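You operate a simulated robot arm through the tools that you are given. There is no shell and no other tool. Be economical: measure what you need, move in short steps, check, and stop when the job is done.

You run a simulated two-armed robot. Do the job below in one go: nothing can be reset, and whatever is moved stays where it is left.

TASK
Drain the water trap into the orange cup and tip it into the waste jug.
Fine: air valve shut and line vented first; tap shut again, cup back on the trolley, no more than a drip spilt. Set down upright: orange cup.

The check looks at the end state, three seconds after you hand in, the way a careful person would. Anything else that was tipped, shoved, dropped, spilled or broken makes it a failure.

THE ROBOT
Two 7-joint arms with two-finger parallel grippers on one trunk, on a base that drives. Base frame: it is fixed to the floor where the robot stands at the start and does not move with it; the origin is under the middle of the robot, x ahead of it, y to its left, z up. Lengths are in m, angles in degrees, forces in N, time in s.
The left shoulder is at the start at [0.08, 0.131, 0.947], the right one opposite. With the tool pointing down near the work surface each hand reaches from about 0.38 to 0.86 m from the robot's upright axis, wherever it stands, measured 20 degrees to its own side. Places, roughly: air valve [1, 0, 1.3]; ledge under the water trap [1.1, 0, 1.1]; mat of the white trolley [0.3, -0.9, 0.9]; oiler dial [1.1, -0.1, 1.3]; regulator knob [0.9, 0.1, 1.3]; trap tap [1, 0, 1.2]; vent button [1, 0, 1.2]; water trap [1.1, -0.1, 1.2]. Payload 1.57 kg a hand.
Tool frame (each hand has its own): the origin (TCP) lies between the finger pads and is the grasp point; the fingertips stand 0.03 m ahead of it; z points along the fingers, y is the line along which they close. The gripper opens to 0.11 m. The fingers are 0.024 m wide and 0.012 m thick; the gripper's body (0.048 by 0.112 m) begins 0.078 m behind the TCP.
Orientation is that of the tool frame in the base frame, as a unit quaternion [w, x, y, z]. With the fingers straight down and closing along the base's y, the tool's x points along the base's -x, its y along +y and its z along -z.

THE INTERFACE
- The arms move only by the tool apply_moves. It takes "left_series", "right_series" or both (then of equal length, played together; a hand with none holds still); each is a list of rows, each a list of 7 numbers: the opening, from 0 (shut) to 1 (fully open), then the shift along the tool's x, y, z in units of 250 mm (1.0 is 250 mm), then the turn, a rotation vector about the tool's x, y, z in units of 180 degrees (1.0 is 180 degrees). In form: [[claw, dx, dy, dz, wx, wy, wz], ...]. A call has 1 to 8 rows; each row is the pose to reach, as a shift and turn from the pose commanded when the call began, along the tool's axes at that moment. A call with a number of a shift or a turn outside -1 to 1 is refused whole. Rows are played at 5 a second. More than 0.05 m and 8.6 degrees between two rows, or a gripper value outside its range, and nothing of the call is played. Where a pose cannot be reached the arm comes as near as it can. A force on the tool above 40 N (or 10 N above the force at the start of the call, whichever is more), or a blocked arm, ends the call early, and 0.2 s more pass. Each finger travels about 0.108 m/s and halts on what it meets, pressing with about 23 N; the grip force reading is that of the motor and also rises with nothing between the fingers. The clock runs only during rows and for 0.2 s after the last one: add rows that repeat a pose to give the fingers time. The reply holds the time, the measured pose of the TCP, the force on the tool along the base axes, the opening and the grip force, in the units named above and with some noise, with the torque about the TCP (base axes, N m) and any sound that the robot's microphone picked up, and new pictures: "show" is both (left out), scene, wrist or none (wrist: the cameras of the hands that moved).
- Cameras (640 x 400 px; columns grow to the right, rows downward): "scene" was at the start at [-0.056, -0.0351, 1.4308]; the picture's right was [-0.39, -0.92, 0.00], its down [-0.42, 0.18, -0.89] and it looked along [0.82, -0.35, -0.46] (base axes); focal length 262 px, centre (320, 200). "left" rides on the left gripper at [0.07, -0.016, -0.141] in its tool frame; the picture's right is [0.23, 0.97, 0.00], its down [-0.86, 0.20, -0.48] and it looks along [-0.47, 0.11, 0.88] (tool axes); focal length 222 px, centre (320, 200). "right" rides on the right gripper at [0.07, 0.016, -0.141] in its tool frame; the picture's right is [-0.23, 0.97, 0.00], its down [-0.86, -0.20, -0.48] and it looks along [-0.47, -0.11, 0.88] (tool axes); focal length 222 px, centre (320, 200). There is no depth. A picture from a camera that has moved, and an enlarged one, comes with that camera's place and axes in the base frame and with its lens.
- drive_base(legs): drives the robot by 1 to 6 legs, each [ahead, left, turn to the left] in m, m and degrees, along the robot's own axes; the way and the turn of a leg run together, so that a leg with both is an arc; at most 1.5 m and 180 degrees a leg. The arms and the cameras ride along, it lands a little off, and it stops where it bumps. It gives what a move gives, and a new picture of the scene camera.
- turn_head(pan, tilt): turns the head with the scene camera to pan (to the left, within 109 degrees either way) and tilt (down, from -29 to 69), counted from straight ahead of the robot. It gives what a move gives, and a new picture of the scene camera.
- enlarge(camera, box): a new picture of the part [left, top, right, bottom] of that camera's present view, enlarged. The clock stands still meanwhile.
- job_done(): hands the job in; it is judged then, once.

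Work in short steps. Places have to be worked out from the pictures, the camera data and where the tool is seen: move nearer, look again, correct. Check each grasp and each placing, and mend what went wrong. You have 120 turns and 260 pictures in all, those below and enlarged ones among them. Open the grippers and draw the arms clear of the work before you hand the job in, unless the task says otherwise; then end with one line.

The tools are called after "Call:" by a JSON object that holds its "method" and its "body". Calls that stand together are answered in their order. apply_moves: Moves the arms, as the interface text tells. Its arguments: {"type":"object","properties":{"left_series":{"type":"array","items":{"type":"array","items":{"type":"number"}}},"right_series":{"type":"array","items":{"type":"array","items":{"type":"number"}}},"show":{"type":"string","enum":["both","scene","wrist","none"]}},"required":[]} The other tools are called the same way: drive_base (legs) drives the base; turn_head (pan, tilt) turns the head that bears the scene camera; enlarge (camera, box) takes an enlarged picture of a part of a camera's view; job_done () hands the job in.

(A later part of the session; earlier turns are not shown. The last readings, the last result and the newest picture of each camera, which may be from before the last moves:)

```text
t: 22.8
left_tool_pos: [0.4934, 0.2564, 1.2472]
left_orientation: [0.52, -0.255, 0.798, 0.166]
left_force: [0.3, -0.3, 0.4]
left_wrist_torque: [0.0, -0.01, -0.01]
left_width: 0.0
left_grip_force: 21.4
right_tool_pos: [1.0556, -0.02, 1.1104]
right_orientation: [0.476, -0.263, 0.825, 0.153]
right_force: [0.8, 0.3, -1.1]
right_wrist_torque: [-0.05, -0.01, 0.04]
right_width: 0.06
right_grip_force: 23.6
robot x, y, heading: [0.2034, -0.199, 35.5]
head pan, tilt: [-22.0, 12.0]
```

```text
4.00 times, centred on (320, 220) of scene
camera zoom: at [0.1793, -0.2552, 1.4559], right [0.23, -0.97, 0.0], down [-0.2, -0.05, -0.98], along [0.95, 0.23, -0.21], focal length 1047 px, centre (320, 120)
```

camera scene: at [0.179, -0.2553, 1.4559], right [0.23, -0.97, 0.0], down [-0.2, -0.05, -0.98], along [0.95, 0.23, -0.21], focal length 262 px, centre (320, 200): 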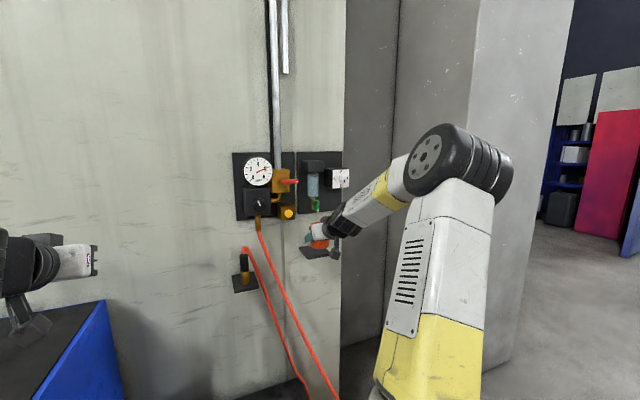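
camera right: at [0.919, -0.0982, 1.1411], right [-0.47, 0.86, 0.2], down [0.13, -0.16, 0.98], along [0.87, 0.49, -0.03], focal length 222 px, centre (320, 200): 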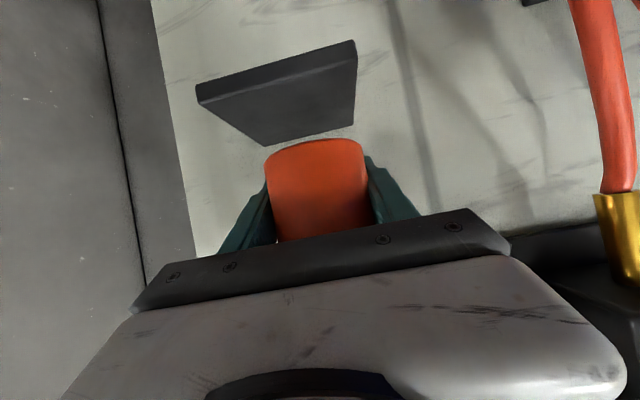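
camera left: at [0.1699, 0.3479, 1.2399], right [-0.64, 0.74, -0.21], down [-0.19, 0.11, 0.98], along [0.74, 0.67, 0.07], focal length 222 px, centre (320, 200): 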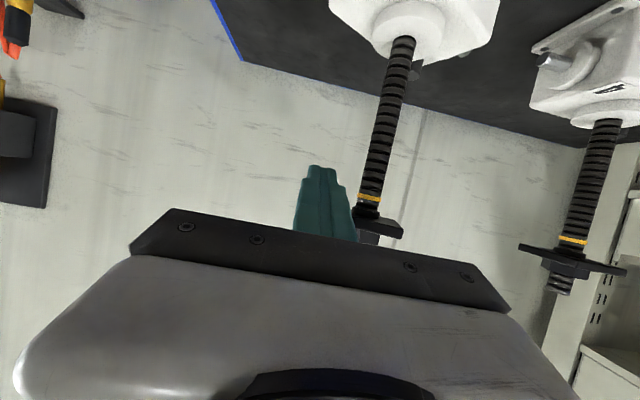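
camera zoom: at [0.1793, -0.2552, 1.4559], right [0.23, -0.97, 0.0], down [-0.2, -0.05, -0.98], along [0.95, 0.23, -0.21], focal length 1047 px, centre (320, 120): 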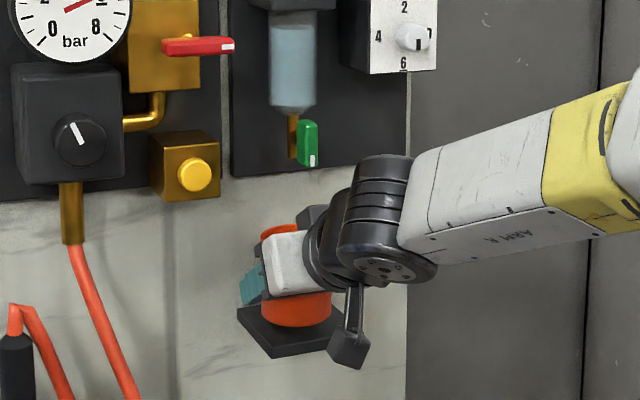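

Nearly there; lower in 3 mm steps.

Call:
{"method": "apply_moves", "body": {"right_series": [[0.45, 0.0104, 0, 0.006, 0, 0, 0], [0.45, 0.0208, 0, 0.012, 0, 0, 0], [0.45, 0.0312, 0, 0.018, 0, 0, 0], [0.45, 0.038, 0, 0.022, 0, 0, 0]], "show": "none"}}

Call:
{"method": "enlarge", "body": {"camera": "right", "box": [160, 0, 400, 200]}}

```text
t: 23.8
left_tool_pos: [0.4936, 0.2557, 1.248]
left_orientation: [0.52, -0.255, 0.798, 0.166]
left_force: [-0.5, 0.1, 0.0]
left_wrist_torque: [0.02, -0.01, 0.03]
left_width: 0.0
left_grip_force: 21.6
right_tool_pos: [1.0568, -0.0187, 1.0988]
right_orientation: [0.477, -0.263, 0.825, 0.153]
right_force: [-0.1, -0.3, -0.6]
right_wrist_torque: [-0.01, 0.0, 0.01]
right_width: 0.0603
right_grip_force: 23.7
robot x, y, heading: [0.2018, -0.1984, 35.6]
head pan, tilt: [-22.0, 12.0]
```

```text
2.00 times, centred on (280, 100) of right
camera zoom: at [0.9191, -0.0975, 1.1094], right [-0.47, 0.86, 0.2], down [0.13, -0.16, 0.98], along [0.87, 0.49, -0.03], focal length 444 px, centre (400, 400)
```

zoom: 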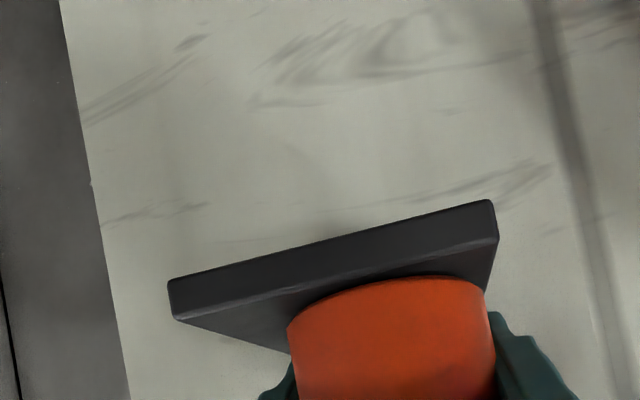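

Still not in contact; the view shows the cup over the ledge. Lower a bit more.

Call:
{"method": "apply_moves", "body": {"right_series": [[0.45, 0.0087, 0, 0.005, 0, 0, 0], [0.45, 0.0173, 0, 0.01, 0, 0, 0], [0.45, 0.026, 0, 0.015, 0, 0, 0], [0.45, 0.0346, 0, 0.02, 0, 0, 0]], "show": "none"}}

Call:
{"method": "enlarge", "body": {"camera": "scene", "box": [280, 200, 360, 265]}}

```text
t: 24.8
left_tool_pos: [0.494, 0.2554, 1.2471]
left_orientation: [0.52, -0.255, 0.798, 0.165]
left_force: [-0.4, 0.2, 1.0]
left_wrist_torque: [0.01, 0.0, -0.02]
left_width: 0.0002
left_grip_force: 21.2
right_tool_pos: [1.0582, -0.0175, 1.0971]
right_orientation: [0.482, -0.262, 0.822, 0.153]
right_force: [2.2, 2.0, 5.7]
right_wrist_torque: [-0.09, 0.16, 0.0]
right_width: 0.0603
right_grip_force: 23.7
robot x, y, heading: [0.2037, -0.1983, 35.2]
head pan, tilt: [-22.0, 12.0]
stopped in row 4 (right hand): the force on the tool passed its limit at 43 N (the readings are from after the stop); the commanded pose is now the measured one
```

```text
6.15 times, centred on (320, 232) of scene
camera zoom: at [0.1789, -0.2553, 1.4559], right [0.23, -0.97, 0.0], down [-0.2, -0.05, -0.98], along [0.95, 0.23, -0.21], focal length 1610 px, centre (320, 0)
```

zoom: 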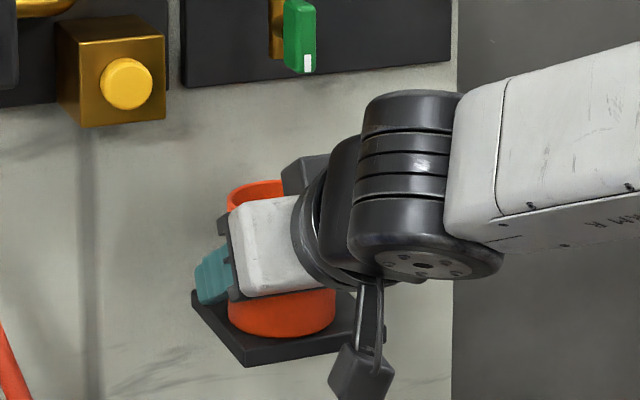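

Contact felt; the cup stands on the ledge. I release it and back the hand off.

Call:
{"method": "apply_moves", "body": {"right_series": [[0.7, 0, 0, 0, 0, 0, 0], [0.85, 0, 0, 0, 0, 0, 0], [0.85, 0, 0, -0.1, 0, 0, 0], [0.85, 0, 0, -0.28, 0, 0, 0], [0.85, 0, 0, -0.46, 0, 0, 0], [0.85, 0, 0, -0.64, 0, 0, 0]], "show": "wrist"}}

Call:
{"method": "enlarge", "body": {"camera": "scene", "box": [240, 150, 400, 270]}}

```text
t: 26.2
left_tool_pos: [0.493, 0.2554, 1.2479]
left_orientation: [0.52, -0.255, 0.798, 0.166]
left_force: [0.4, -0.1, -0.5]
left_wrist_torque: [0.0, -0.02, 0.04]
left_width: 0.0
left_grip_force: 21.4
right_tool_pos: [0.9449, -0.1002, 1.1766]
right_orientation: [0.48, -0.263, 0.822, 0.154]
right_force: [-0.1, -0.2, -0.3]
right_wrist_torque: [0.02, 0.05, 0.02]
right_width: 0.0934
right_grip_force: 0.0
robot x, y, heading: [0.2008, -0.1952, 35.3]
head pan, tilt: [-22.0, 12.0]
camera right: at [0.8077, -0.1783, 1.1855], right [-0.47, 0.86, 0.2], down [0.12, -0.16, 0.98], along [0.87, 0.49, -0.03], focal length 222 px, centre (320, 200)
```

right: 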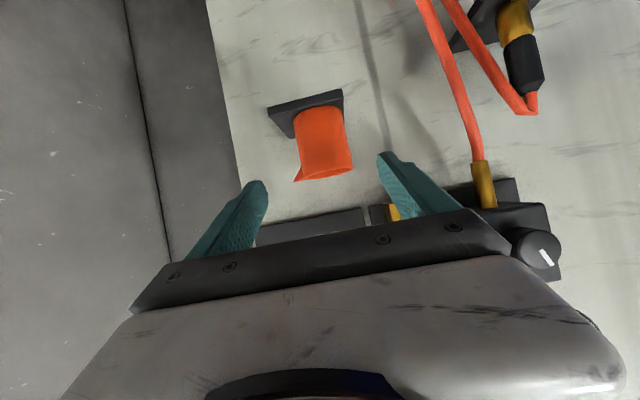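

```text
3.33 times, centred on (320, 210) of scene
camera zoom: at [0.1798, -0.2551, 1.4559], right [0.23, -0.97, 0.0], down [-0.2, -0.05, -0.98], along [0.95, 0.23, -0.21], focal length 872 px, centre (320, 167)
```

zoom: 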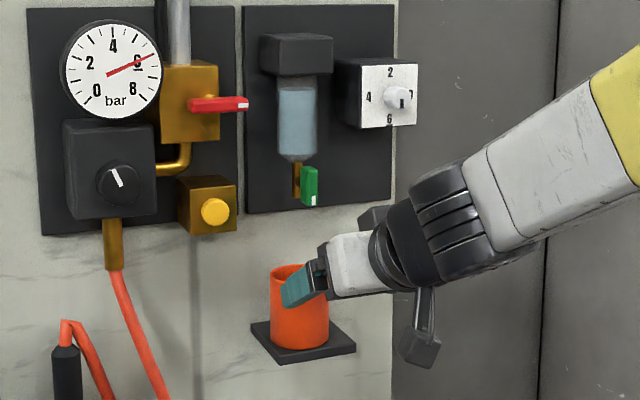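

The cup stands upright under the outlet. Gauge still 6 bar. I close the right fingers, level the tool and bring the tip in front of the vent button at ≈ (0.98, 0.047, 1.231) to test by venting whether the valve is really open.

Call:
{"method": "apply_moves", "body": {"right_series": [[0.4, -0.059, 0.1, -0.005, 0, -0.0417, 0], [0, -0.118, 0.2, -0.01, 0, -0.0834, 0], [0, -0.177, 0.3, -0.015, 0, -0.125, 0], [0, -0.236, 0.401, -0.02, 0, -0.1667, 0], [0, -0.236, 0.401, -0.02, 0, -0.1667, 0]], "show": "wrist"}}

Call:
{"method": "enlarge", "body": {"camera": "scene", "box": [240, 150, 400, 270]}}

```text
t: 27.4
left_tool_pos: [0.4943, 0.2548, 1.248]
left_orientation: [0.52, -0.255, 0.798, 0.166]
left_force: [-0.7, 0.1, -0.1]
left_wrist_torque: [0.01, 0.02, 0.0]
left_width: 0.0
left_grip_force: 21.1
right_tool_pos: [0.9042, -0.0022, 1.2283]
right_orientation: [0.678, -0.214, 0.669, 0.217]
right_force: [0.4, 0.8, -0.2]
right_wrist_torque: [-0.01, -0.02, -0.01]
right_width: 0.0
right_grip_force: 21.9
robot x, y, heading: [0.2068, -0.1939, 35.5]
head pan, tilt: [-22.0, 12.0]
camera right: at [0.7811, -0.0707, 1.1563], right [-0.57, 0.79, 0.23], down [-0.28, -0.45, 0.85], along [0.77, 0.42, 0.48], focal length 222 px, centre (320, 200)
```

right: 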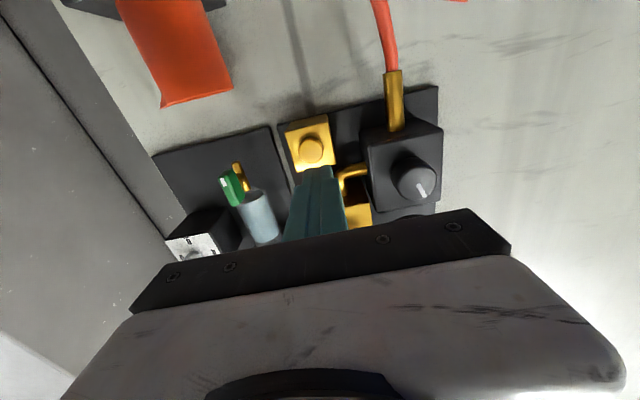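

```text
3.33 times, centred on (320, 210) of scene
camera zoom: at [0.1791, -0.2553, 1.4559], right [0.23, -0.97, 0.0], down [-0.2, -0.05, -0.98], along [0.95, 0.23, -0.21], focal length 872 px, centre (320, 167)
```

zoom: 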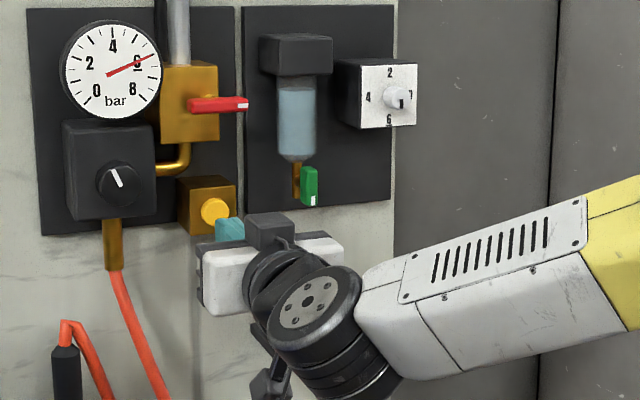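

Lined up: the tip needs about 7 mm right and 7 cm forward. I approach to near contact, then press in small steps and hold.

Call:
{"method": "apply_moves", "body": {"right_series": [[0, 0, -0.028, 0.1, 0, 0, 0], [0, 0, -0.028, 0.2, 0, 0, 0], [0, 0, -0.028, 0.26, 0, 0, 0], [0, 0, -0.028, 0.28, 0, 0, 0], [0, 0, -0.028, 0.295, 0, 0, 0], [0, 0, -0.028, 0.31, 0, 0, 0], [0, 0, -0.028, 0.31, 0, 0, 0]], "show": "none"}}

Call:
{"method": "enlarge", "body": {"camera": "scene", "box": [240, 150, 400, 270]}}

```text
t: 29.0
left_tool_pos: [0.4927, 0.2545, 1.2486]
left_orientation: [0.521, -0.255, 0.798, 0.166]
left_force: [-0.6, 0.3, 0.3]
left_wrist_torque: [-0.01, 0.02, -0.01]
left_width: 0.0002
left_grip_force: 21.3
right_tool_pos: [0.9713, 0.035, 1.2278]
right_orientation: [0.677, -0.215, 0.67, 0.216]
right_force: [-30.0, -16.9, -6.2]
right_wrist_torque: [-0.23, 0.17, 0.07]
right_width: 0.0
right_grip_force: 21.5
robot x, y, heading: [0.2002, -0.1956, 35.5]
head pan, tilt: [-22.0, 12.0]
heard: click
```

```text
3.33 times, centred on (320, 210) of scene
camera zoom: at [0.1775, -0.2563, 1.4558], right [0.23, -0.97, 0.0], down [-0.2, -0.05, -0.98], along [0.95, 0.23, -0.21], focal length 872 px, centre (320, 167)
```

zoom: 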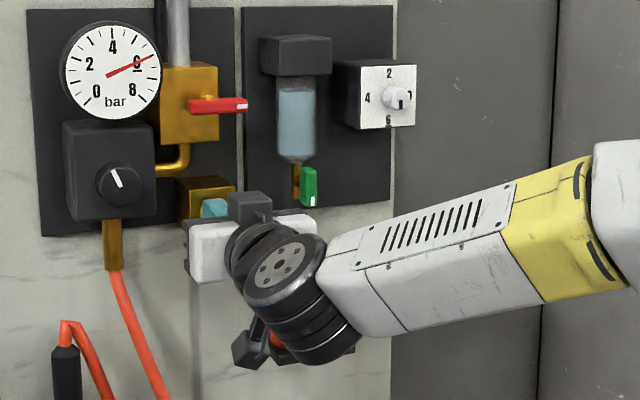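

A click was heard but the gauge stays at 6 bar. I hold another second to see whether it falls.

Call:
{"method": "apply_moves", "body": {"right_series": [[0, 0, 0, 0, 0, 0, 0], [0, 0, 0, 0, 0, 0, 0], [0, 0, 0, 0, 0, 0, 0], [0, 0, 0, 0, 0, 0, 0]], "show": "none"}}

Call:
{"method": "enlarge", "body": {"camera": "scene", "box": [240, 150, 320, 210]}}

```text
t: 30.0
left_tool_pos: [0.4924, 0.2547, 1.2482]
left_orientation: [0.521, -0.255, 0.798, 0.166]
left_force: [0.3, -0.3, 0.2]
left_wrist_torque: [0.02, -0.03, 0.01]
left_width: 0.0
left_grip_force: 20.9
right_tool_pos: [0.9699, 0.0356, 1.2285]
right_orientation: [0.677, -0.214, 0.67, 0.216]
right_force: [-32.7, -17.3, -11.3]
right_wrist_torque: [-0.23, 0.37, 0.11]
right_width: 0.0
right_grip_force: 21.4
robot x, y, heading: [0.202, -0.1962, 35.4]
head pan, tilt: [-22.0, 12.0]
```

```text
6.67 times, centred on (280, 180) of scene
camera zoom: at [0.1778, -0.2561, 1.4558], right [0.23, -0.97, 0.0], down [-0.2, -0.05, -0.98], along [0.95, 0.23, -0.21], focal length 1744 px, centre (587, 333)
```

zoom: 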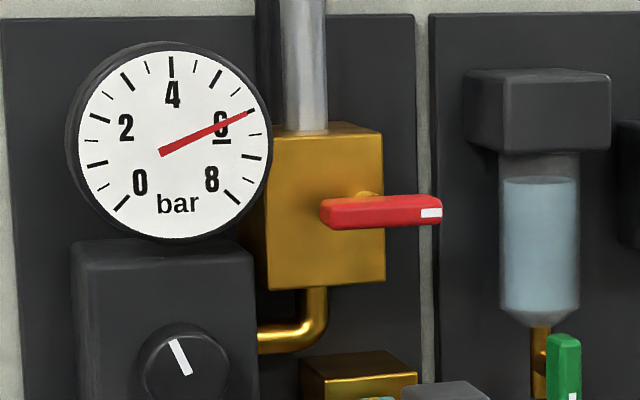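

Pressing with the valve open changes nothing, so the lever pointing sideways is open. I release the button, back off, and go up above the red lever's tip.

Call:
{"method": "apply_moves", "body": {"right_series": [[0, 0, 0, -0.19, 0, 0, 0], [0, 0, 0, -0.38, 0, 0, 0], [0, -0.16, -0.02, -0.38, 0, 0, 0], [0, -0.32, -0.04, -0.38, 0, 0, 0], [0, -0.48, -0.06, -0.38, 0, 0, 0], [0, -0.628, -0.068, -0.38, 0, 0, 0]], "show": "both"}}

Call:
{"method": "enlarge", "body": {"camera": "right", "box": [160, 0, 480, 240]}}

```text
t: 31.4
left_tool_pos: [0.4939, 0.2553, 1.2463]
left_orientation: [0.52, -0.254, 0.798, 0.166]
left_force: [0.5, -0.7, -0.1]
left_wrist_torque: [0.03, -0.01, 0.04]
left_width: 0.0
left_grip_force: 21.0
right_tool_pos: [0.9028, -0.0353, 1.3865]
right_orientation: [0.677, -0.213, 0.671, 0.215]
right_force: [1.0, -0.2, 0.3]
right_wrist_torque: [0.02, -0.01, -0.01]
right_width: 0.0
right_grip_force: 21.4
robot x, y, heading: [0.2015, -0.1986, 35.4]
head pan, tilt: [-22.0, 12.0]
camera scene: at [0.1793, -0.2553, 1.4559], right [0.23, -0.97, 0.0], down [-0.2, -0.05, -0.98], along [0.95, 0.23, -0.21], focal length 262 px, centre (320, 200)
camera right: at [0.7797, -0.1029, 1.3154], right [-0.57, 0.79, 0.23], down [-0.28, -0.44, 0.85], along [0.77, 0.42, 0.48], focal length 222 px, centre (320, 200)
```

scene: 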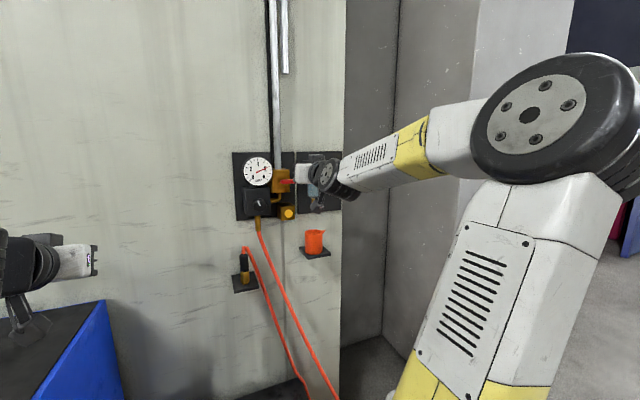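
right: 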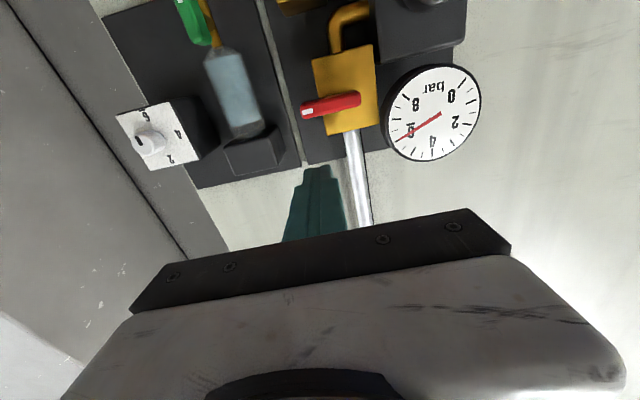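

```text
1.67 times, centred on (320, 120) of right
camera zoom: at [0.7797, -0.1029, 1.3154], right [-0.57, 0.79, 0.23], down [-0.28, -0.44, 0.85], along [0.77, 0.42, 0.48], focal length 370 px, centre (320, 333)
```

zoom: 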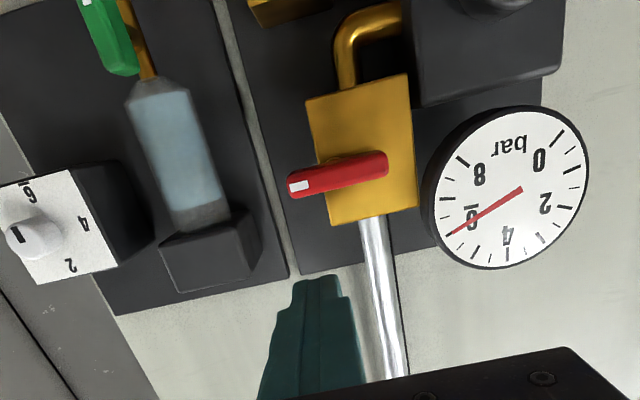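

Triangulated with the wrist camera: lever front at e1≈0.805, spanning sideways 5.5 cm at z≈1.342, tip to the right. I go forward above its tip and push it down gently.

Call:
{"method": "apply_moves", "body": {"right_series": [[0, 0, 0.02, 0.13, 0, 0, 0], [0, 0, 0.02, 0.264, 0, 0, 0], [0, 0.088, 0.02, 0.264, 0, 0, 0], [0, 0.128, 0.02, 0.264, 0, 0, 0], [0, 0.168, 0.02, 0.264, 0, 0, 0], [0, 0.21, 0.02, 0.264, 0, 0, 0]], "show": "wrist"}}

Call:
{"method": "enlarge", "body": {"camera": "scene", "box": [240, 140, 360, 220]}}

```text
t: 32.8
left_tool_pos: [0.4938, 0.2545, 1.2471]
left_orientation: [0.52, -0.254, 0.798, 0.165]
left_force: [0.6, -0.9, -1.0]
left_wrist_torque: [0.03, 0.01, -0.03]
left_width: 0.0002
left_grip_force: 21.7
right_tool_pos: [0.9562, 0.0068, 1.3334]
right_orientation: [0.678, -0.214, 0.67, 0.216]
right_force: [4.3, -5.2, 5.8]
right_wrist_torque: [0.12, 0.06, -0.03]
right_width: 0.0001
right_grip_force: 20.8
robot x, y, heading: [0.2051, -0.1961, 35.6]
head pan, tilt: [-22.0, 12.0]
camera right: at [0.8324, -0.0606, 1.263], right [-0.56, 0.79, 0.23], down [-0.28, -0.44, 0.85], along [0.77, 0.42, 0.48], focal length 222 px, centre (320, 200)
```

right: 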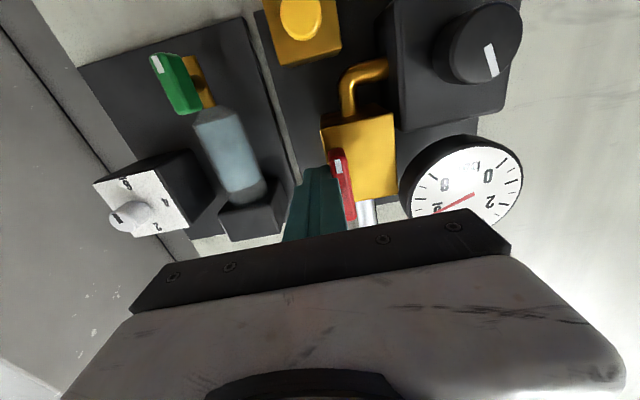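

```text
5.00 times, centred on (300, 180) of scene
camera zoom: at [0.1792, -0.2556, 1.4559], right [0.23, -0.97, 0.0], down [-0.2, -0.05, -0.98], along [0.95, 0.23, -0.21], focal length 1308 px, centre (420, 300)
```

zoom: 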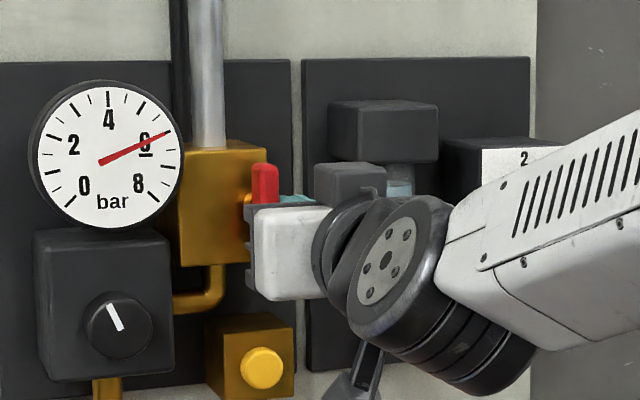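

The lever swung down almost fully. I nudge it left to finish the quarter turn.

Call:
{"method": "apply_moves", "body": {"right_series": [[0, 0.03, 0.02, 0, 0, 0, 0], [0, 0.04, 0.04, 0, 0, 0, 0], [0, 0.04, 0.055, 0, 0, 0, 0], [0, 0.04, 0.07, 0, 0, 0, 0]], "show": "wrist"}}

Call:
{"method": "enlarge", "body": {"camera": "right", "box": [240, 0, 480, 240]}}

```text
t: 33.4
left_tool_pos: [0.4951, 0.2545, 1.2481]
left_orientation: [0.521, -0.253, 0.798, 0.165]
left_force: [-0.2, -0.3, 0.4]
left_wrist_torque: [-0.02, 0.02, 0.04]
left_width: 0.0
left_grip_force: 21.3
right_tool_pos: [0.9567, 0.0078, 1.3284]
right_orientation: [0.683, -0.206, 0.668, 0.212]
right_force: [3.8, -3.6, -0.5]
right_wrist_torque: [-0.04, -0.05, -0.02]
right_width: 0.0001
right_grip_force: 21.2
robot x, y, heading: [0.2042, -0.1946, 35.1]
head pan, tilt: [-22.0, 12.0]
stopped in row 2 (right hand): the force on the tool passed its limit at 44 N (the readings are from after the stop); the commanded pose is now the measured one
camera right: at [0.833, -0.0572, 1.2557], right [-0.55, 0.8, 0.23], down [-0.3, -0.45, 0.84], along [0.78, 0.4, 0.49], focal length 222 px, centre (320, 200)
```

right: 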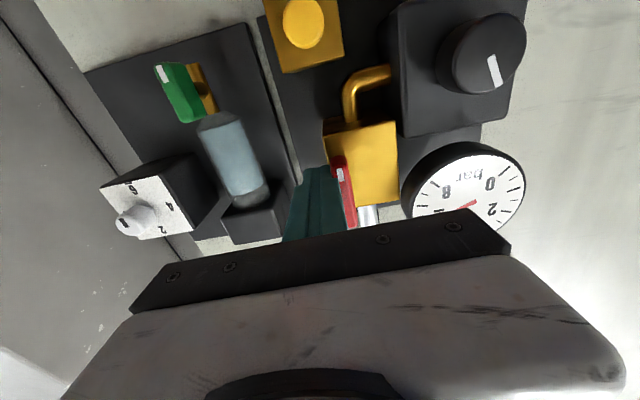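

```text
1.67 times, centred on (360, 120) of right
camera zoom: at [0.833, -0.0572, 1.2557], right [-0.55, 0.8, 0.23], down [-0.3, -0.45, 0.84], along [0.78, 0.4, 0.49], focal length 370 px, centre (253, 333)
```

zoom: 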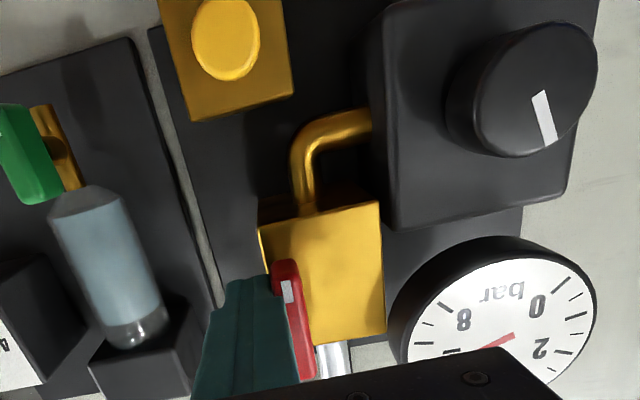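

The lever hit its stop and is vertical. I retreat and go back down in front of the vent button.

Call:
{"method": "apply_moves", "body": {"right_series": [[0, 0, -0.03, 0, 0, 0, 0], [0, 0, -0.03, -0.12, 0, 0, 0], [0, 0, -0.03, -0.22, 0, 0, 0], [0, 0.14, 0, -0.22, 0, 0, 0], [0, 0.28, 0.03, -0.22, 0, 0, 0], [0, 0.4, 0.062, -0.22, 0, 0, 0], [0, 0.405, 0.062, -0.1, 0, 0, 0], [0, 0.405, 0.062, 0.0, 0, 0, 0]], "show": "wrist"}}

Call:
{"method": "enlarge", "body": {"camera": "scene", "box": [240, 140, 360, 220]}}

```text
t: 35.2
left_tool_pos: [0.4946, 0.2551, 1.2471]
left_orientation: [0.521, -0.253, 0.799, 0.165]
left_force: [-0.6, -0.2, 0.4]
left_wrist_torque: [0.03, -0.02, -0.02]
left_width: 0.0001
left_grip_force: 21.8
right_tool_pos: [0.9493, 0.0226, 1.2252]
right_orientation: [0.683, -0.207, 0.668, 0.212]
right_force: [-0.3, -0.9, 0.0]
right_wrist_torque: [-0.03, 0.01, 0.02]
right_width: 0.0001
right_grip_force: 21.7
robot x, y, heading: [0.2045, -0.1936, 35.2]
head pan, tilt: [-22.0, 12.0]
camera right: at [0.8262, -0.0429, 1.1528], right [-0.56, 0.8, 0.23], down [-0.3, -0.45, 0.84], along [0.78, 0.4, 0.49], focal length 222 px, centre (320, 200)
```

right: 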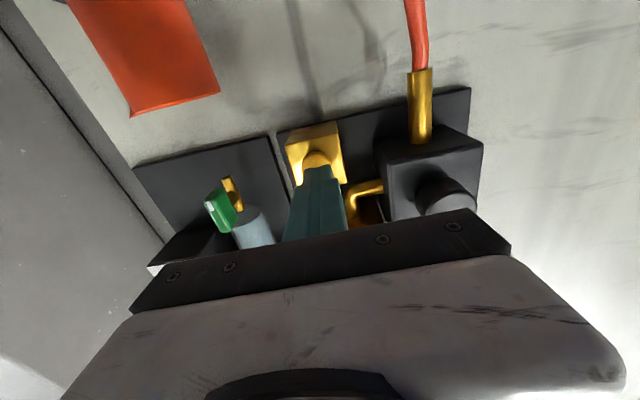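

```text
5.00 times, centred on (300, 180) of scene
camera zoom: at [0.1789, -0.2556, 1.4559], right [0.23, -0.97, 0.0], down [-0.2, -0.05, -0.98], along [0.95, 0.23, -0.21], focal length 1308 px, centre (420, 300)
```

zoom: 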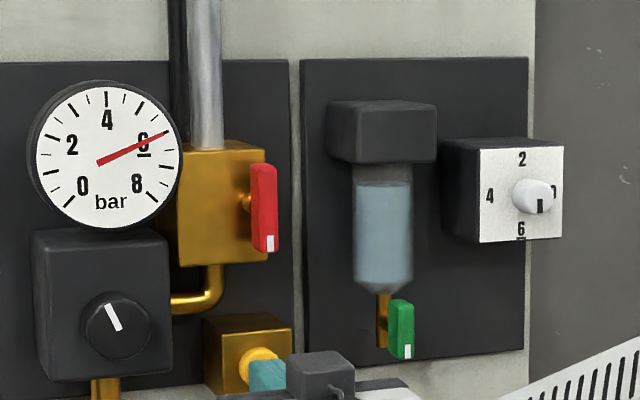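

The lever now points straight down. Pressing the vent button again and holding.

Call:
{"method": "apply_moves", "body": {"right_series": [[0, 0, 0, 0.06, 0, 0, 0], [0, 0, 0, 0.085, 0, 0, 0], [0, 0, 0, 0.1, 0, 0, 0], [0, 0, 0, 0.11, 0, 0, 0], [0, 0, 0, 0.11, 0, 0, 0], [0, 0, 0, 0.11, 0, 0, 0], [0, 0, 0, 0.11, 0, 0, 0], [0, 0, 0, 0.11, 0, 0, 0]], "show": "none"}}

Call:
{"method": "enlarge", "body": {"camera": "scene", "box": [240, 140, 360, 220]}}

```text
t: 36.5
left_tool_pos: [0.4935, 0.2523, 1.2473]
left_orientation: [0.522, -0.252, 0.798, 0.164]
left_force: [-0.4, 0.6, 0.8]
left_wrist_torque: [-0.01, 0.02, -0.02]
left_width: 0.0002
left_grip_force: 21.5
right_tool_pos: [0.9693, 0.0367, 1.2258]
right_orientation: [0.682, -0.208, 0.669, 0.212]
right_force: [-24.9, -17.9, 3.7]
right_wrist_torque: [0.16, 0.08, -0.01]
right_width: 0.0001
right_grip_force: 21.2
robot x, y, heading: [0.2092, -0.1954, 35.3]
head pan, tilt: [-22.0, 12.0]
heard: click
stopped in row 6 (right hand): the force on the tool passed its limit at 41 N (the readings are from after the stop); the commanded pose is now the measured one
```

```text
5.00 times, centred on (300, 180) of scene
camera zoom: at [0.1771, -0.2569, 1.4558], right [0.23, -0.97, 0.0], down [-0.2, -0.05, -0.98], along [0.95, 0.22, -0.21], focal length 1308 px, centre (420, 300)
```

zoom: 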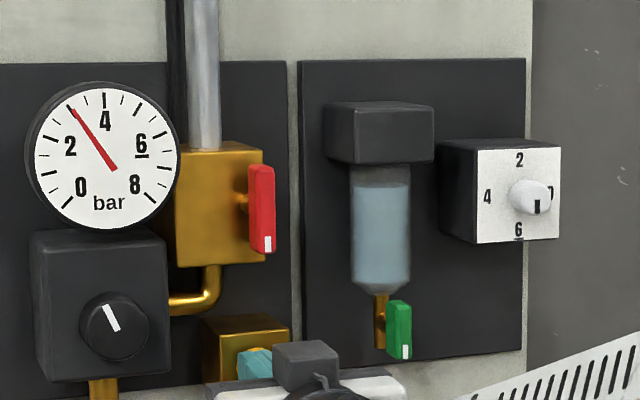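

Pressure is falling (about 3 bar). I keep holding.

Call:
{"method": "apply_moves", "body": {"right_series": [[0, 0, 0, 0, 0, 0, 0], [0, 0, 0, 0, 0, 0, 0], [0, 0, 0, 0, 0, 0, 0], [0, 0, 0, 0, 0, 0, 0], [0, 0, 0, 0, 0, 0, 0], [0, 0, 0, 0, 0, 0, 0], [0, 0, 0, 0, 0, 0, 0], [0, 0, 0, 0, 0, 0, 0]], "show": "none"}}

Call:
{"method": "enlarge", "body": {"camera": "scene", "box": [240, 140, 360, 220]}}

```text
t: 38.3
left_tool_pos: [0.4933, 0.2527, 1.2483]
left_orientation: [0.521, -0.254, 0.798, 0.165]
left_force: [-0.7, 0.9, -0.8]
left_wrist_torque: [-0.02, -0.02, 0.0]
left_width: 0.0
left_grip_force: 21.5
right_tool_pos: [0.9691, 0.037, 1.2265]
right_orientation: [0.681, -0.208, 0.669, 0.213]
right_force: [-29.0, -22.0, 0.1]
right_wrist_torque: [-0.06, 0.11, -0.03]
right_width: 0.0001
right_grip_force: 21.5
robot x, y, heading: [0.2026, -0.1933, 35.4]
head pan, tilt: [-22.0, 12.0]
```

```text
5.00 times, centred on (300, 180) of scene
camera zoom: at [0.1772, -0.2569, 1.4558], right [0.23, -0.97, 0.0], down [-0.2, -0.05, -0.98], along [0.95, 0.23, -0.21], focal length 1308 px, centre (420, 300)
```

zoom: 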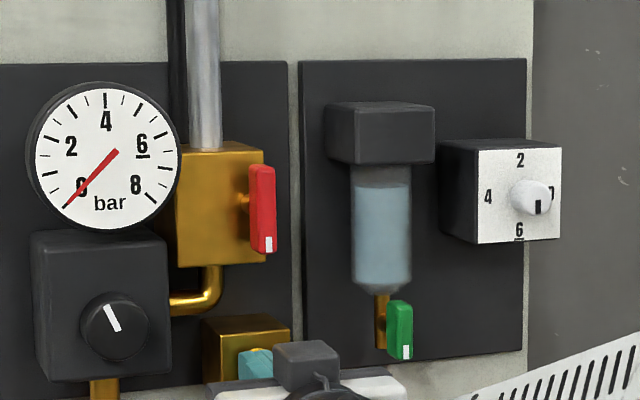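

Gauge reads zero: line vented. I release the button and move to the left of the green tap lever, short of it, to measure.

Call:
{"method": "apply_moves", "body": {"right_series": [[0, 0, 0, -0.14, 0, 0, 0], [0, 0, 0, -0.28, 0, 0, 0], [0, 0, 0, -0.4, 0, 0, 0], [0, -0.03, -0.12, -0.4, 0, 0, 0], [0, -0.03, -0.236, -0.4, 0, 0, 0]], "show": "wrist"}}

Call:
{"method": "enlarge", "body": {"camera": "right", "box": [160, 40, 400, 220]}}

Call:
{"method": "enlarge", "body": {"camera": "scene", "box": [270, 160, 370, 270]}}

```text
t: 39.5
left_tool_pos: [0.494, 0.2543, 1.2486]
left_orientation: [0.52, -0.255, 0.798, 0.166]
left_force: [-0.9, 0.4, 0.3]
left_wrist_torque: [0.03, -0.05, -0.05]
left_width: 0.0002
left_grip_force: 21.3
right_tool_pos: [0.9214, -0.0674, 1.2302]
right_orientation: [0.682, -0.208, 0.669, 0.213]
right_force: [0.2, 0.2, 0.2]
right_wrist_torque: [0.02, 0.0, -0.03]
right_width: 0.0001
right_grip_force: 21.3
robot x, y, heading: [0.2002, -0.1989, 35.5]
head pan, tilt: [-22.0, 12.0]
camera right: at [0.7976, -0.1327, 1.1577], right [-0.56, 0.8, 0.23], down [-0.29, -0.45, 0.85], along [0.78, 0.4, 0.48], focal length 222 px, centre (320, 200)
```

right: 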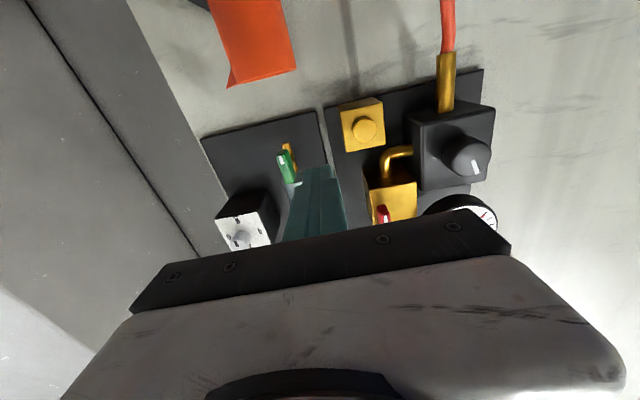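

```text
2.22 times, centred on (280, 130) of right
camera zoom: at [0.7976, -0.1327, 1.1577], right [-0.56, 0.8, 0.23], down [-0.29, -0.45, 0.85], along [0.78, 0.4, 0.48], focal length 494 px, centre (409, 356)
```

zoom: 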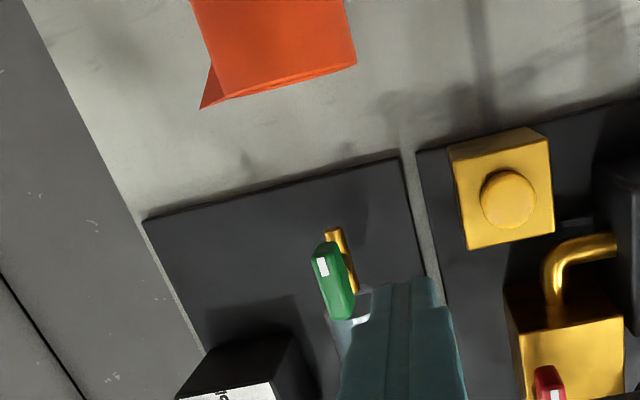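

```text
3.64 times, centred on (320, 215) of scene
camera zoom: at [0.1787, -0.2554, 1.4559], right [0.23, -0.97, 0.0], down [-0.2, -0.05, -0.98], along [0.95, 0.23, -0.21], focal length 952 px, centre (320, 146)
```

zoom: 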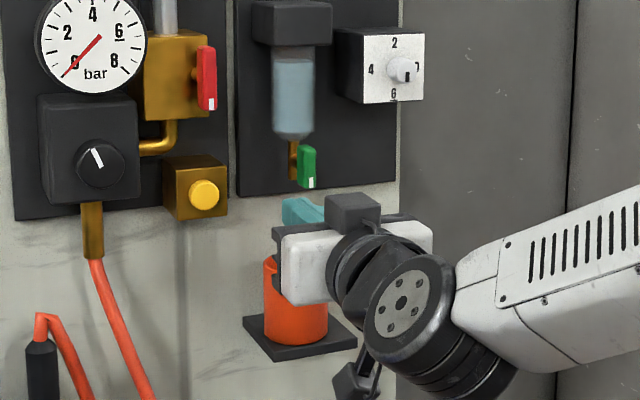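

The line is vented and the outlet seems ~1–1.5 cm nearer the wall than the cup's centre. Before opening I push the cup that bit deeper with closed fingertips, low on its side; first I go down in front of it.

Call:
{"method": "apply_moves", "body": {"right_series": [[0, 0.18, -0.05, 0, 0, 0, 0], [0, 0.36, -0.1, 0, 0, 0, 0], [0, 0.552, -0.15, 0, 0, 0, 0], [0, 0.552, -0.15, 0.12, 0, 0, 0], [0, 0.552, -0.15, 0.22, 0, 0, 0]], "show": "wrist"}}

Call:
{"method": "enlarge", "body": {"camera": "scene", "box": [270, 160, 370, 270]}}

```text
t: 40.7
left_tool_pos: [0.4939, 0.2542, 1.2471]
left_orientation: [0.52, -0.254, 0.799, 0.165]
left_force: [0.7, 0.3, 0.1]
left_wrist_torque: [0.01, -0.02, -0.01]
left_width: 0.0001
left_grip_force: 21.3
right_tool_pos: [0.9913, -0.0671, 1.093]
right_orientation: [0.681, -0.208, 0.669, 0.212]
right_force: [-0.1, -0.4, 0.8]
right_wrist_torque: [-0.03, 0.01, 0.03]
right_width: 0.0
right_grip_force: 21.0
robot x, y, heading: [0.1999, -0.1987, 35.2]
head pan, tilt: [-22.0, 12.0]
camera right: at [0.8668, -0.1323, 1.0214], right [-0.55, 0.8, 0.23], down [-0.29, -0.45, 0.85], along [0.78, 0.4, 0.48], focal length 222 px, centre (320, 200)
```

right: 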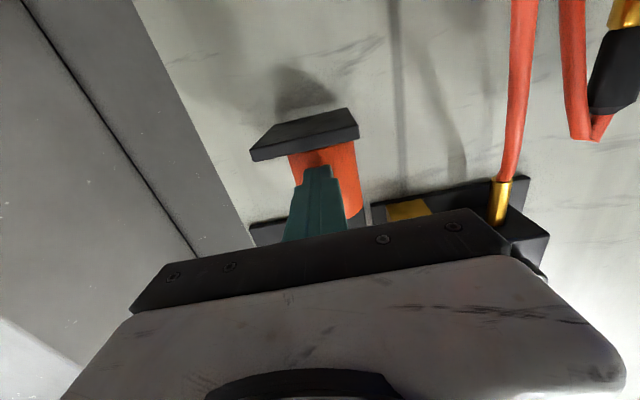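

```text
3.64 times, centred on (320, 215) of scene
camera zoom: at [0.1787, -0.2559, 1.4559], right [0.23, -0.97, 0.0], down [-0.2, -0.05, -0.98], along [0.95, 0.23, -0.21], focal length 952 px, centre (320, 146)
```

zoom: 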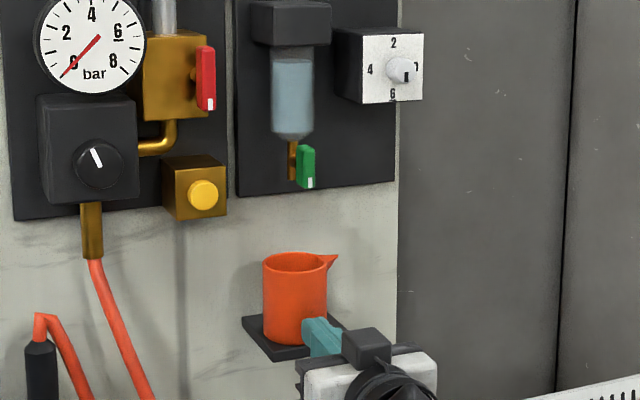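

View is clear: cup is upright near the ledge's front. I push it about 12 mm toward the wall in small steps.

Call:
{"method": "apply_moves", "body": {"right_series": [[0, 0, 0, 0.06, 0, 0, 0], [0, 0, 0, 0.09, 0, 0, 0], [0, 0, 0, 0.108, 0, 0, 0], [0, 0, 0, 0.126, 0, 0, 0], [0, 0, 0, 0.142, 0, 0, 0]], "show": "none"}}

Call:
{"method": "enlarge", "body": {"camera": "scene", "box": [270, 160, 370, 270]}}

```text
t: 41.9
left_tool_pos: [0.4948, 0.2534, 1.2479]
left_orientation: [0.521, -0.254, 0.798, 0.166]
left_force: [0.1, -0.3, 0.2]
left_wrist_torque: [0.01, 0.01, 0.02]
left_width: 0.0002
left_grip_force: 21.7
right_tool_pos: [1.0208, -0.0468, 1.0954]
right_orientation: [0.682, -0.207, 0.669, 0.213]
right_force: [0.6, 0.0, -0.2]
right_wrist_torque: [0.05, 0.0, 0.0]
right_width: 0.0
right_grip_force: 21.0
robot x, y, heading: [0.2037, -0.1964, 35.2]
head pan, tilt: [-22.0, 12.0]
```

```text
3.64 times, centred on (320, 215) of scene
camera zoom: at [0.1789, -0.2557, 1.4559], right [0.23, -0.97, 0.0], down [-0.2, -0.05, -0.98], along [0.95, 0.23, -0.21], focal length 952 px, centre (320, 146)
```

zoom: 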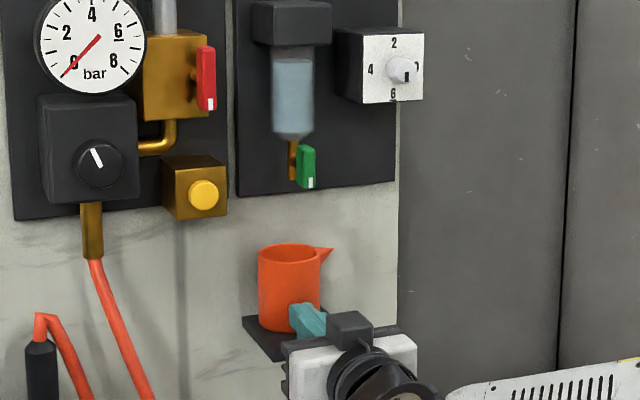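

Cup is now centred under the outlet (within ~5 mm) and upright. I back off and rise to the left side of the tap lever.

Call:
{"method": "apply_moves", "body": {"right_series": [[0, 0, 0, -0.13, 0, 0, 0], [0, 0, 0, -0.28, 0, 0, 0], [0, -0.18, 0.04, -0.28, 0, 0, 0], [0, -0.36, 0.08, -0.28, 0, 0, 0], [0, -0.536, 0.109, -0.28, 0, 0, 0]], "show": "wrist"}}

Call:
{"method": "enlarge", "body": {"camera": "right", "box": [200, 40, 440, 220]}}

```text
t: 43.1
left_tool_pos: [0.4949, 0.2525, 1.2477]
left_orientation: [0.52, -0.254, 0.798, 0.166]
left_force: [0.4, -0.4, -0.5]
left_wrist_torque: [0.02, -0.01, 0.01]
left_width: 0.0
left_grip_force: 21.7
right_tool_pos: [0.943, -0.066, 1.2295]
right_orientation: [0.681, -0.207, 0.669, 0.212]
right_force: [0.1, -1.2, 0.7]
right_wrist_torque: [0.02, -0.03, 0.01]
right_width: 0.0
right_grip_force: 21.2
robot x, y, heading: [0.1994, -0.1973, 35.4]
head pan, tilt: [-22.0, 12.0]
camera right: at [0.8194, -0.1316, 1.157], right [-0.55, 0.8, 0.23], down [-0.29, -0.45, 0.85], along [0.78, 0.4, 0.48], focal length 222 px, centre (320, 200)
```

right: 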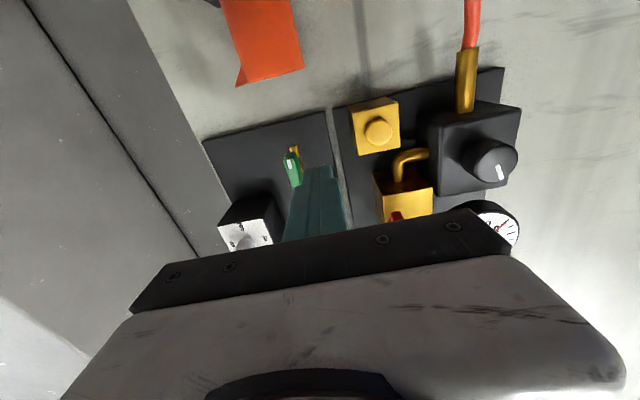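

```text
2.22 times, centred on (320, 130) of right
camera zoom: at [0.8194, -0.1316, 1.157], right [-0.55, 0.8, 0.23], down [-0.29, -0.45, 0.85], along [0.78, 0.4, 0.48], focal length 494 px, centre (320, 356)
```

zoom: 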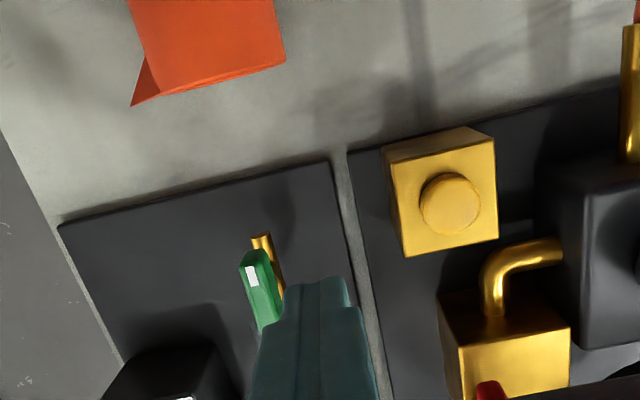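

Geometry confirmed: lever at ≈(1.023, -0.045), my finger just left of it. I go in beside it and push its tip to the right.

Call:
{"method": "apply_moves", "body": {"right_series": [[0, 0, 0, 0.12, 0, 0, 0], [0, 0, 0, 0.24, 0, 0, 0], [0, 0, -0.05, 0.24, 0, 0, 0], [0, 0, -0.09, 0.24, 0, 0, 0], [0, 0, -0.13, 0.24, 0, 0, 0]], "show": "wrist"}}

Call:
{"method": "enlarge", "body": {"camera": "scene", "box": [260, 150, 380, 270]}}

```text
t: 44.3
left_tool_pos: [0.4946, 0.255, 1.2478]
left_orientation: [0.52, -0.254, 0.798, 0.166]
left_force: [0.1, 0.0, -0.6]
left_wrist_torque: [-0.01, 0.03, 0.01]
left_width: 0.0
left_grip_force: 21.6
right_tool_pos: [1.0137, -0.0586, 1.2262]
right_orientation: [0.68, -0.207, 0.671, 0.212]
right_force: [-4.1, 4.0, -14.3]
right_wrist_torque: [-0.3, 0.33, 0.12]
right_width: 0.0001
right_grip_force: 21.3
robot x, y, heading: [0.2033, -0.1921, 35.2]
head pan, tilt: [-22.0, 12.0]
camera right: at [0.8894, -0.1246, 1.1547], right [-0.55, 0.8, 0.23], down [-0.29, -0.44, 0.85], along [0.78, 0.4, 0.48], focal length 222 px, centre (320, 200)
```

right: 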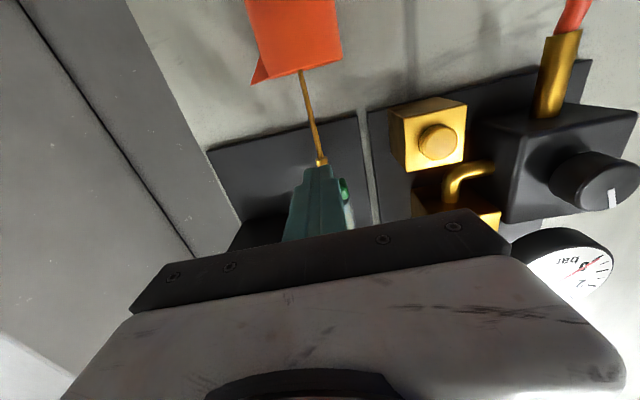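

```text
3.33 times, centred on (320, 210) of scene
camera zoom: at [0.1792, -0.2553, 1.4559], right [0.23, -0.97, 0.0], down [-0.2, -0.05, -0.98], along [0.95, 0.23, -0.21], focal length 872 px, centre (320, 167)
```

zoom: 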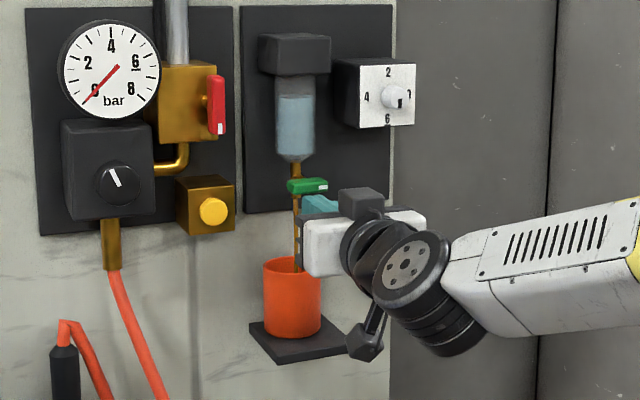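

The tap is open and the water runs as a thin stream squarely into the cup. I withdraw and go above the lever while it drains.

Call:
{"method": "apply_moves", "body": {"right_series": [[0, 0.03, 0, 0, 0, 0, 0], [0, 0.03, 0, -0.16, 0, 0, 0], [0, 0.03, 0, -0.3, 0, 0, 0], [0, -0.12, -0.036, -0.3, 0, 0, 0], [0, -0.255, -0.072, -0.3, 0, 0, 0], [0, -0.255, -0.072, -0.3, 0, 0, 0], [0, -0.255, -0.072, -0.3, 0, 0, 0], [0, -0.255, -0.072, -0.3, 0, 0, 0]], "show": "wrist"}}

Call:
{"method": "enlarge", "body": {"camera": "scene", "box": [260, 150, 380, 270]}}

```text
t: 46.1
left_tool_pos: [0.4941, 0.2547, 1.2479]
left_orientation: [0.521, -0.254, 0.798, 0.166]
left_force: [-0.1, -0.1, -0.5]
left_wrist_torque: [0.04, 0.02, 0.0]
left_width: 0.0
left_grip_force: 22.0
right_tool_pos: [0.9621, -0.1157, 1.2885]
right_orientation: [0.682, -0.206, 0.669, 0.212]
right_force: [0.0, 0.4, 0.3]
right_wrist_torque: [0.04, -0.01, 0.0]
right_width: 0.0001
right_grip_force: 21.3
robot x, y, heading: [0.2059, -0.1933, 35.5]
head pan, tilt: [-22.0, 12.0]
camera right: at [0.839, -0.1808, 1.2172], right [-0.56, 0.8, 0.23], down [-0.29, -0.45, 0.85], along [0.78, 0.4, 0.48], focal length 222 px, centre (320, 200)
```

right: 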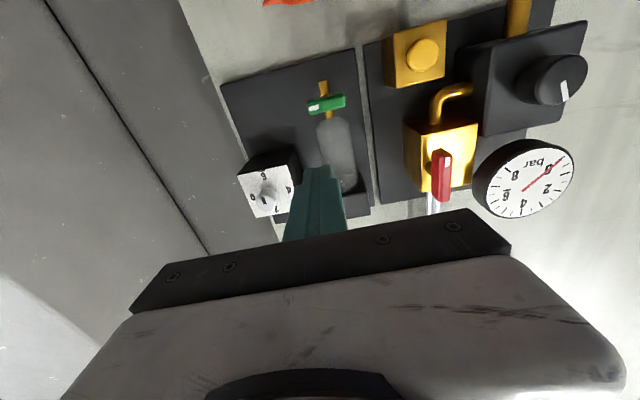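

```text
3.33 times, centred on (320, 210) of scene
camera zoom: at [0.1788, -0.2557, 1.4559], right [0.23, -0.97, 0.0], down [-0.2, -0.05, -0.98], along [0.95, 0.23, -0.21], focal length 872 px, centre (320, 167)
```

zoom: 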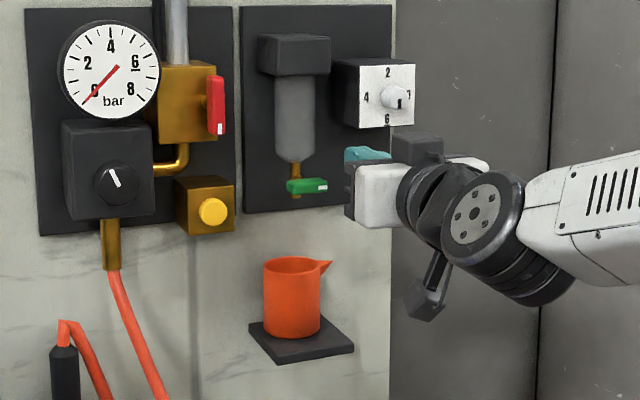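

The bowl is empty and the stream has stopped. Now I shut the tap: go in above its tip, push down, then left.

Call:
{"method": "apply_moves", "body": {"right_series": [[0, 0.08, -0.006, 0, 0, 0, 0], [0, 0.08, -0.006, 0.14, 0, 0, 0], [0, 0.08, -0.006, 0.28, 0, 0, 0], [0, 0.14, -0.006, 0.28, 0, 0, 0], [0, 0.19, -0.006, 0.28, 0, 0, 0], [0, 0.23, -0.006, 0.28, 0, 0, 0], [0, 0.25, 0.01, 0.28, 0, 0, 0]], "show": "wrist"}}

Call:
{"method": "enlarge", "body": {"camera": "scene", "box": [260, 150, 380, 270]}}

```text
t: 47.7
left_tool_pos: [0.4962, 0.2539, 1.2474]
left_orientation: [0.52, -0.255, 0.798, 0.166]
left_force: [0.0, 0.5, 0.5]
left_wrist_torque: [0.0, -0.01, -0.03]
left_width: 0.0001
left_grip_force: 20.9
right_tool_pos: [1.0211, -0.0739, 1.2306]
right_orientation: [0.684, -0.205, 0.668, 0.211]
right_force: [7.8, -7.3, 10.3]
right_wrist_torque: [0.33, -0.12, -0.29]
right_width: 0.0
right_grip_force: 21.3
robot x, y, heading: [0.2032, -0.1981, 35.1]
head pan, tilt: [-22.0, 12.0]
camera right: at [0.8963, -0.1394, 1.1583], right [-0.55, 0.8, 0.23], down [-0.3, -0.45, 0.84], along [0.78, 0.4, 0.49], focal length 222 px, centre (320, 200)
```

right: 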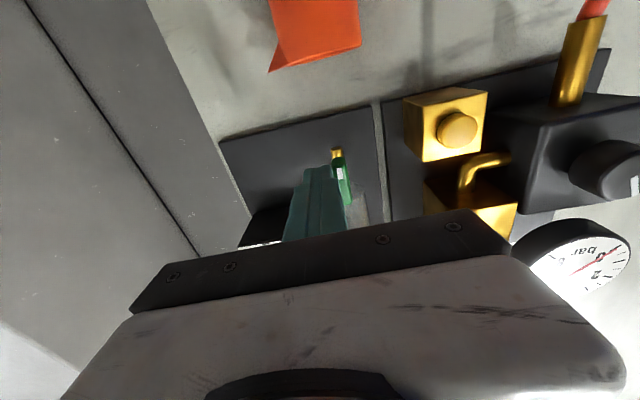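

```text
3.33 times, centred on (320, 210) of scene
camera zoom: at [0.1789, -0.2563, 1.4559], right [0.23, -0.97, 0.0], down [-0.2, -0.05, -0.98], along [0.95, 0.23, -0.21], focal length 872 px, centre (320, 167)
```

zoom: 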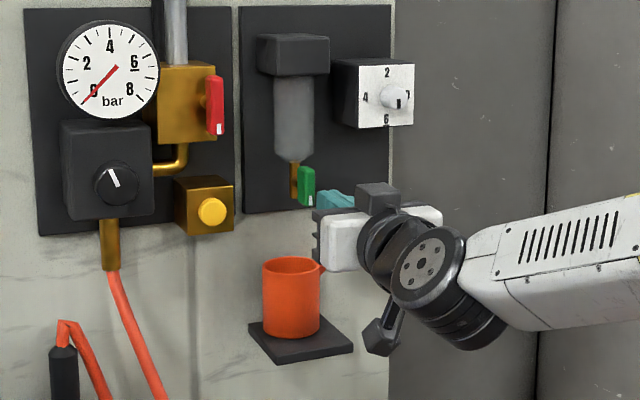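

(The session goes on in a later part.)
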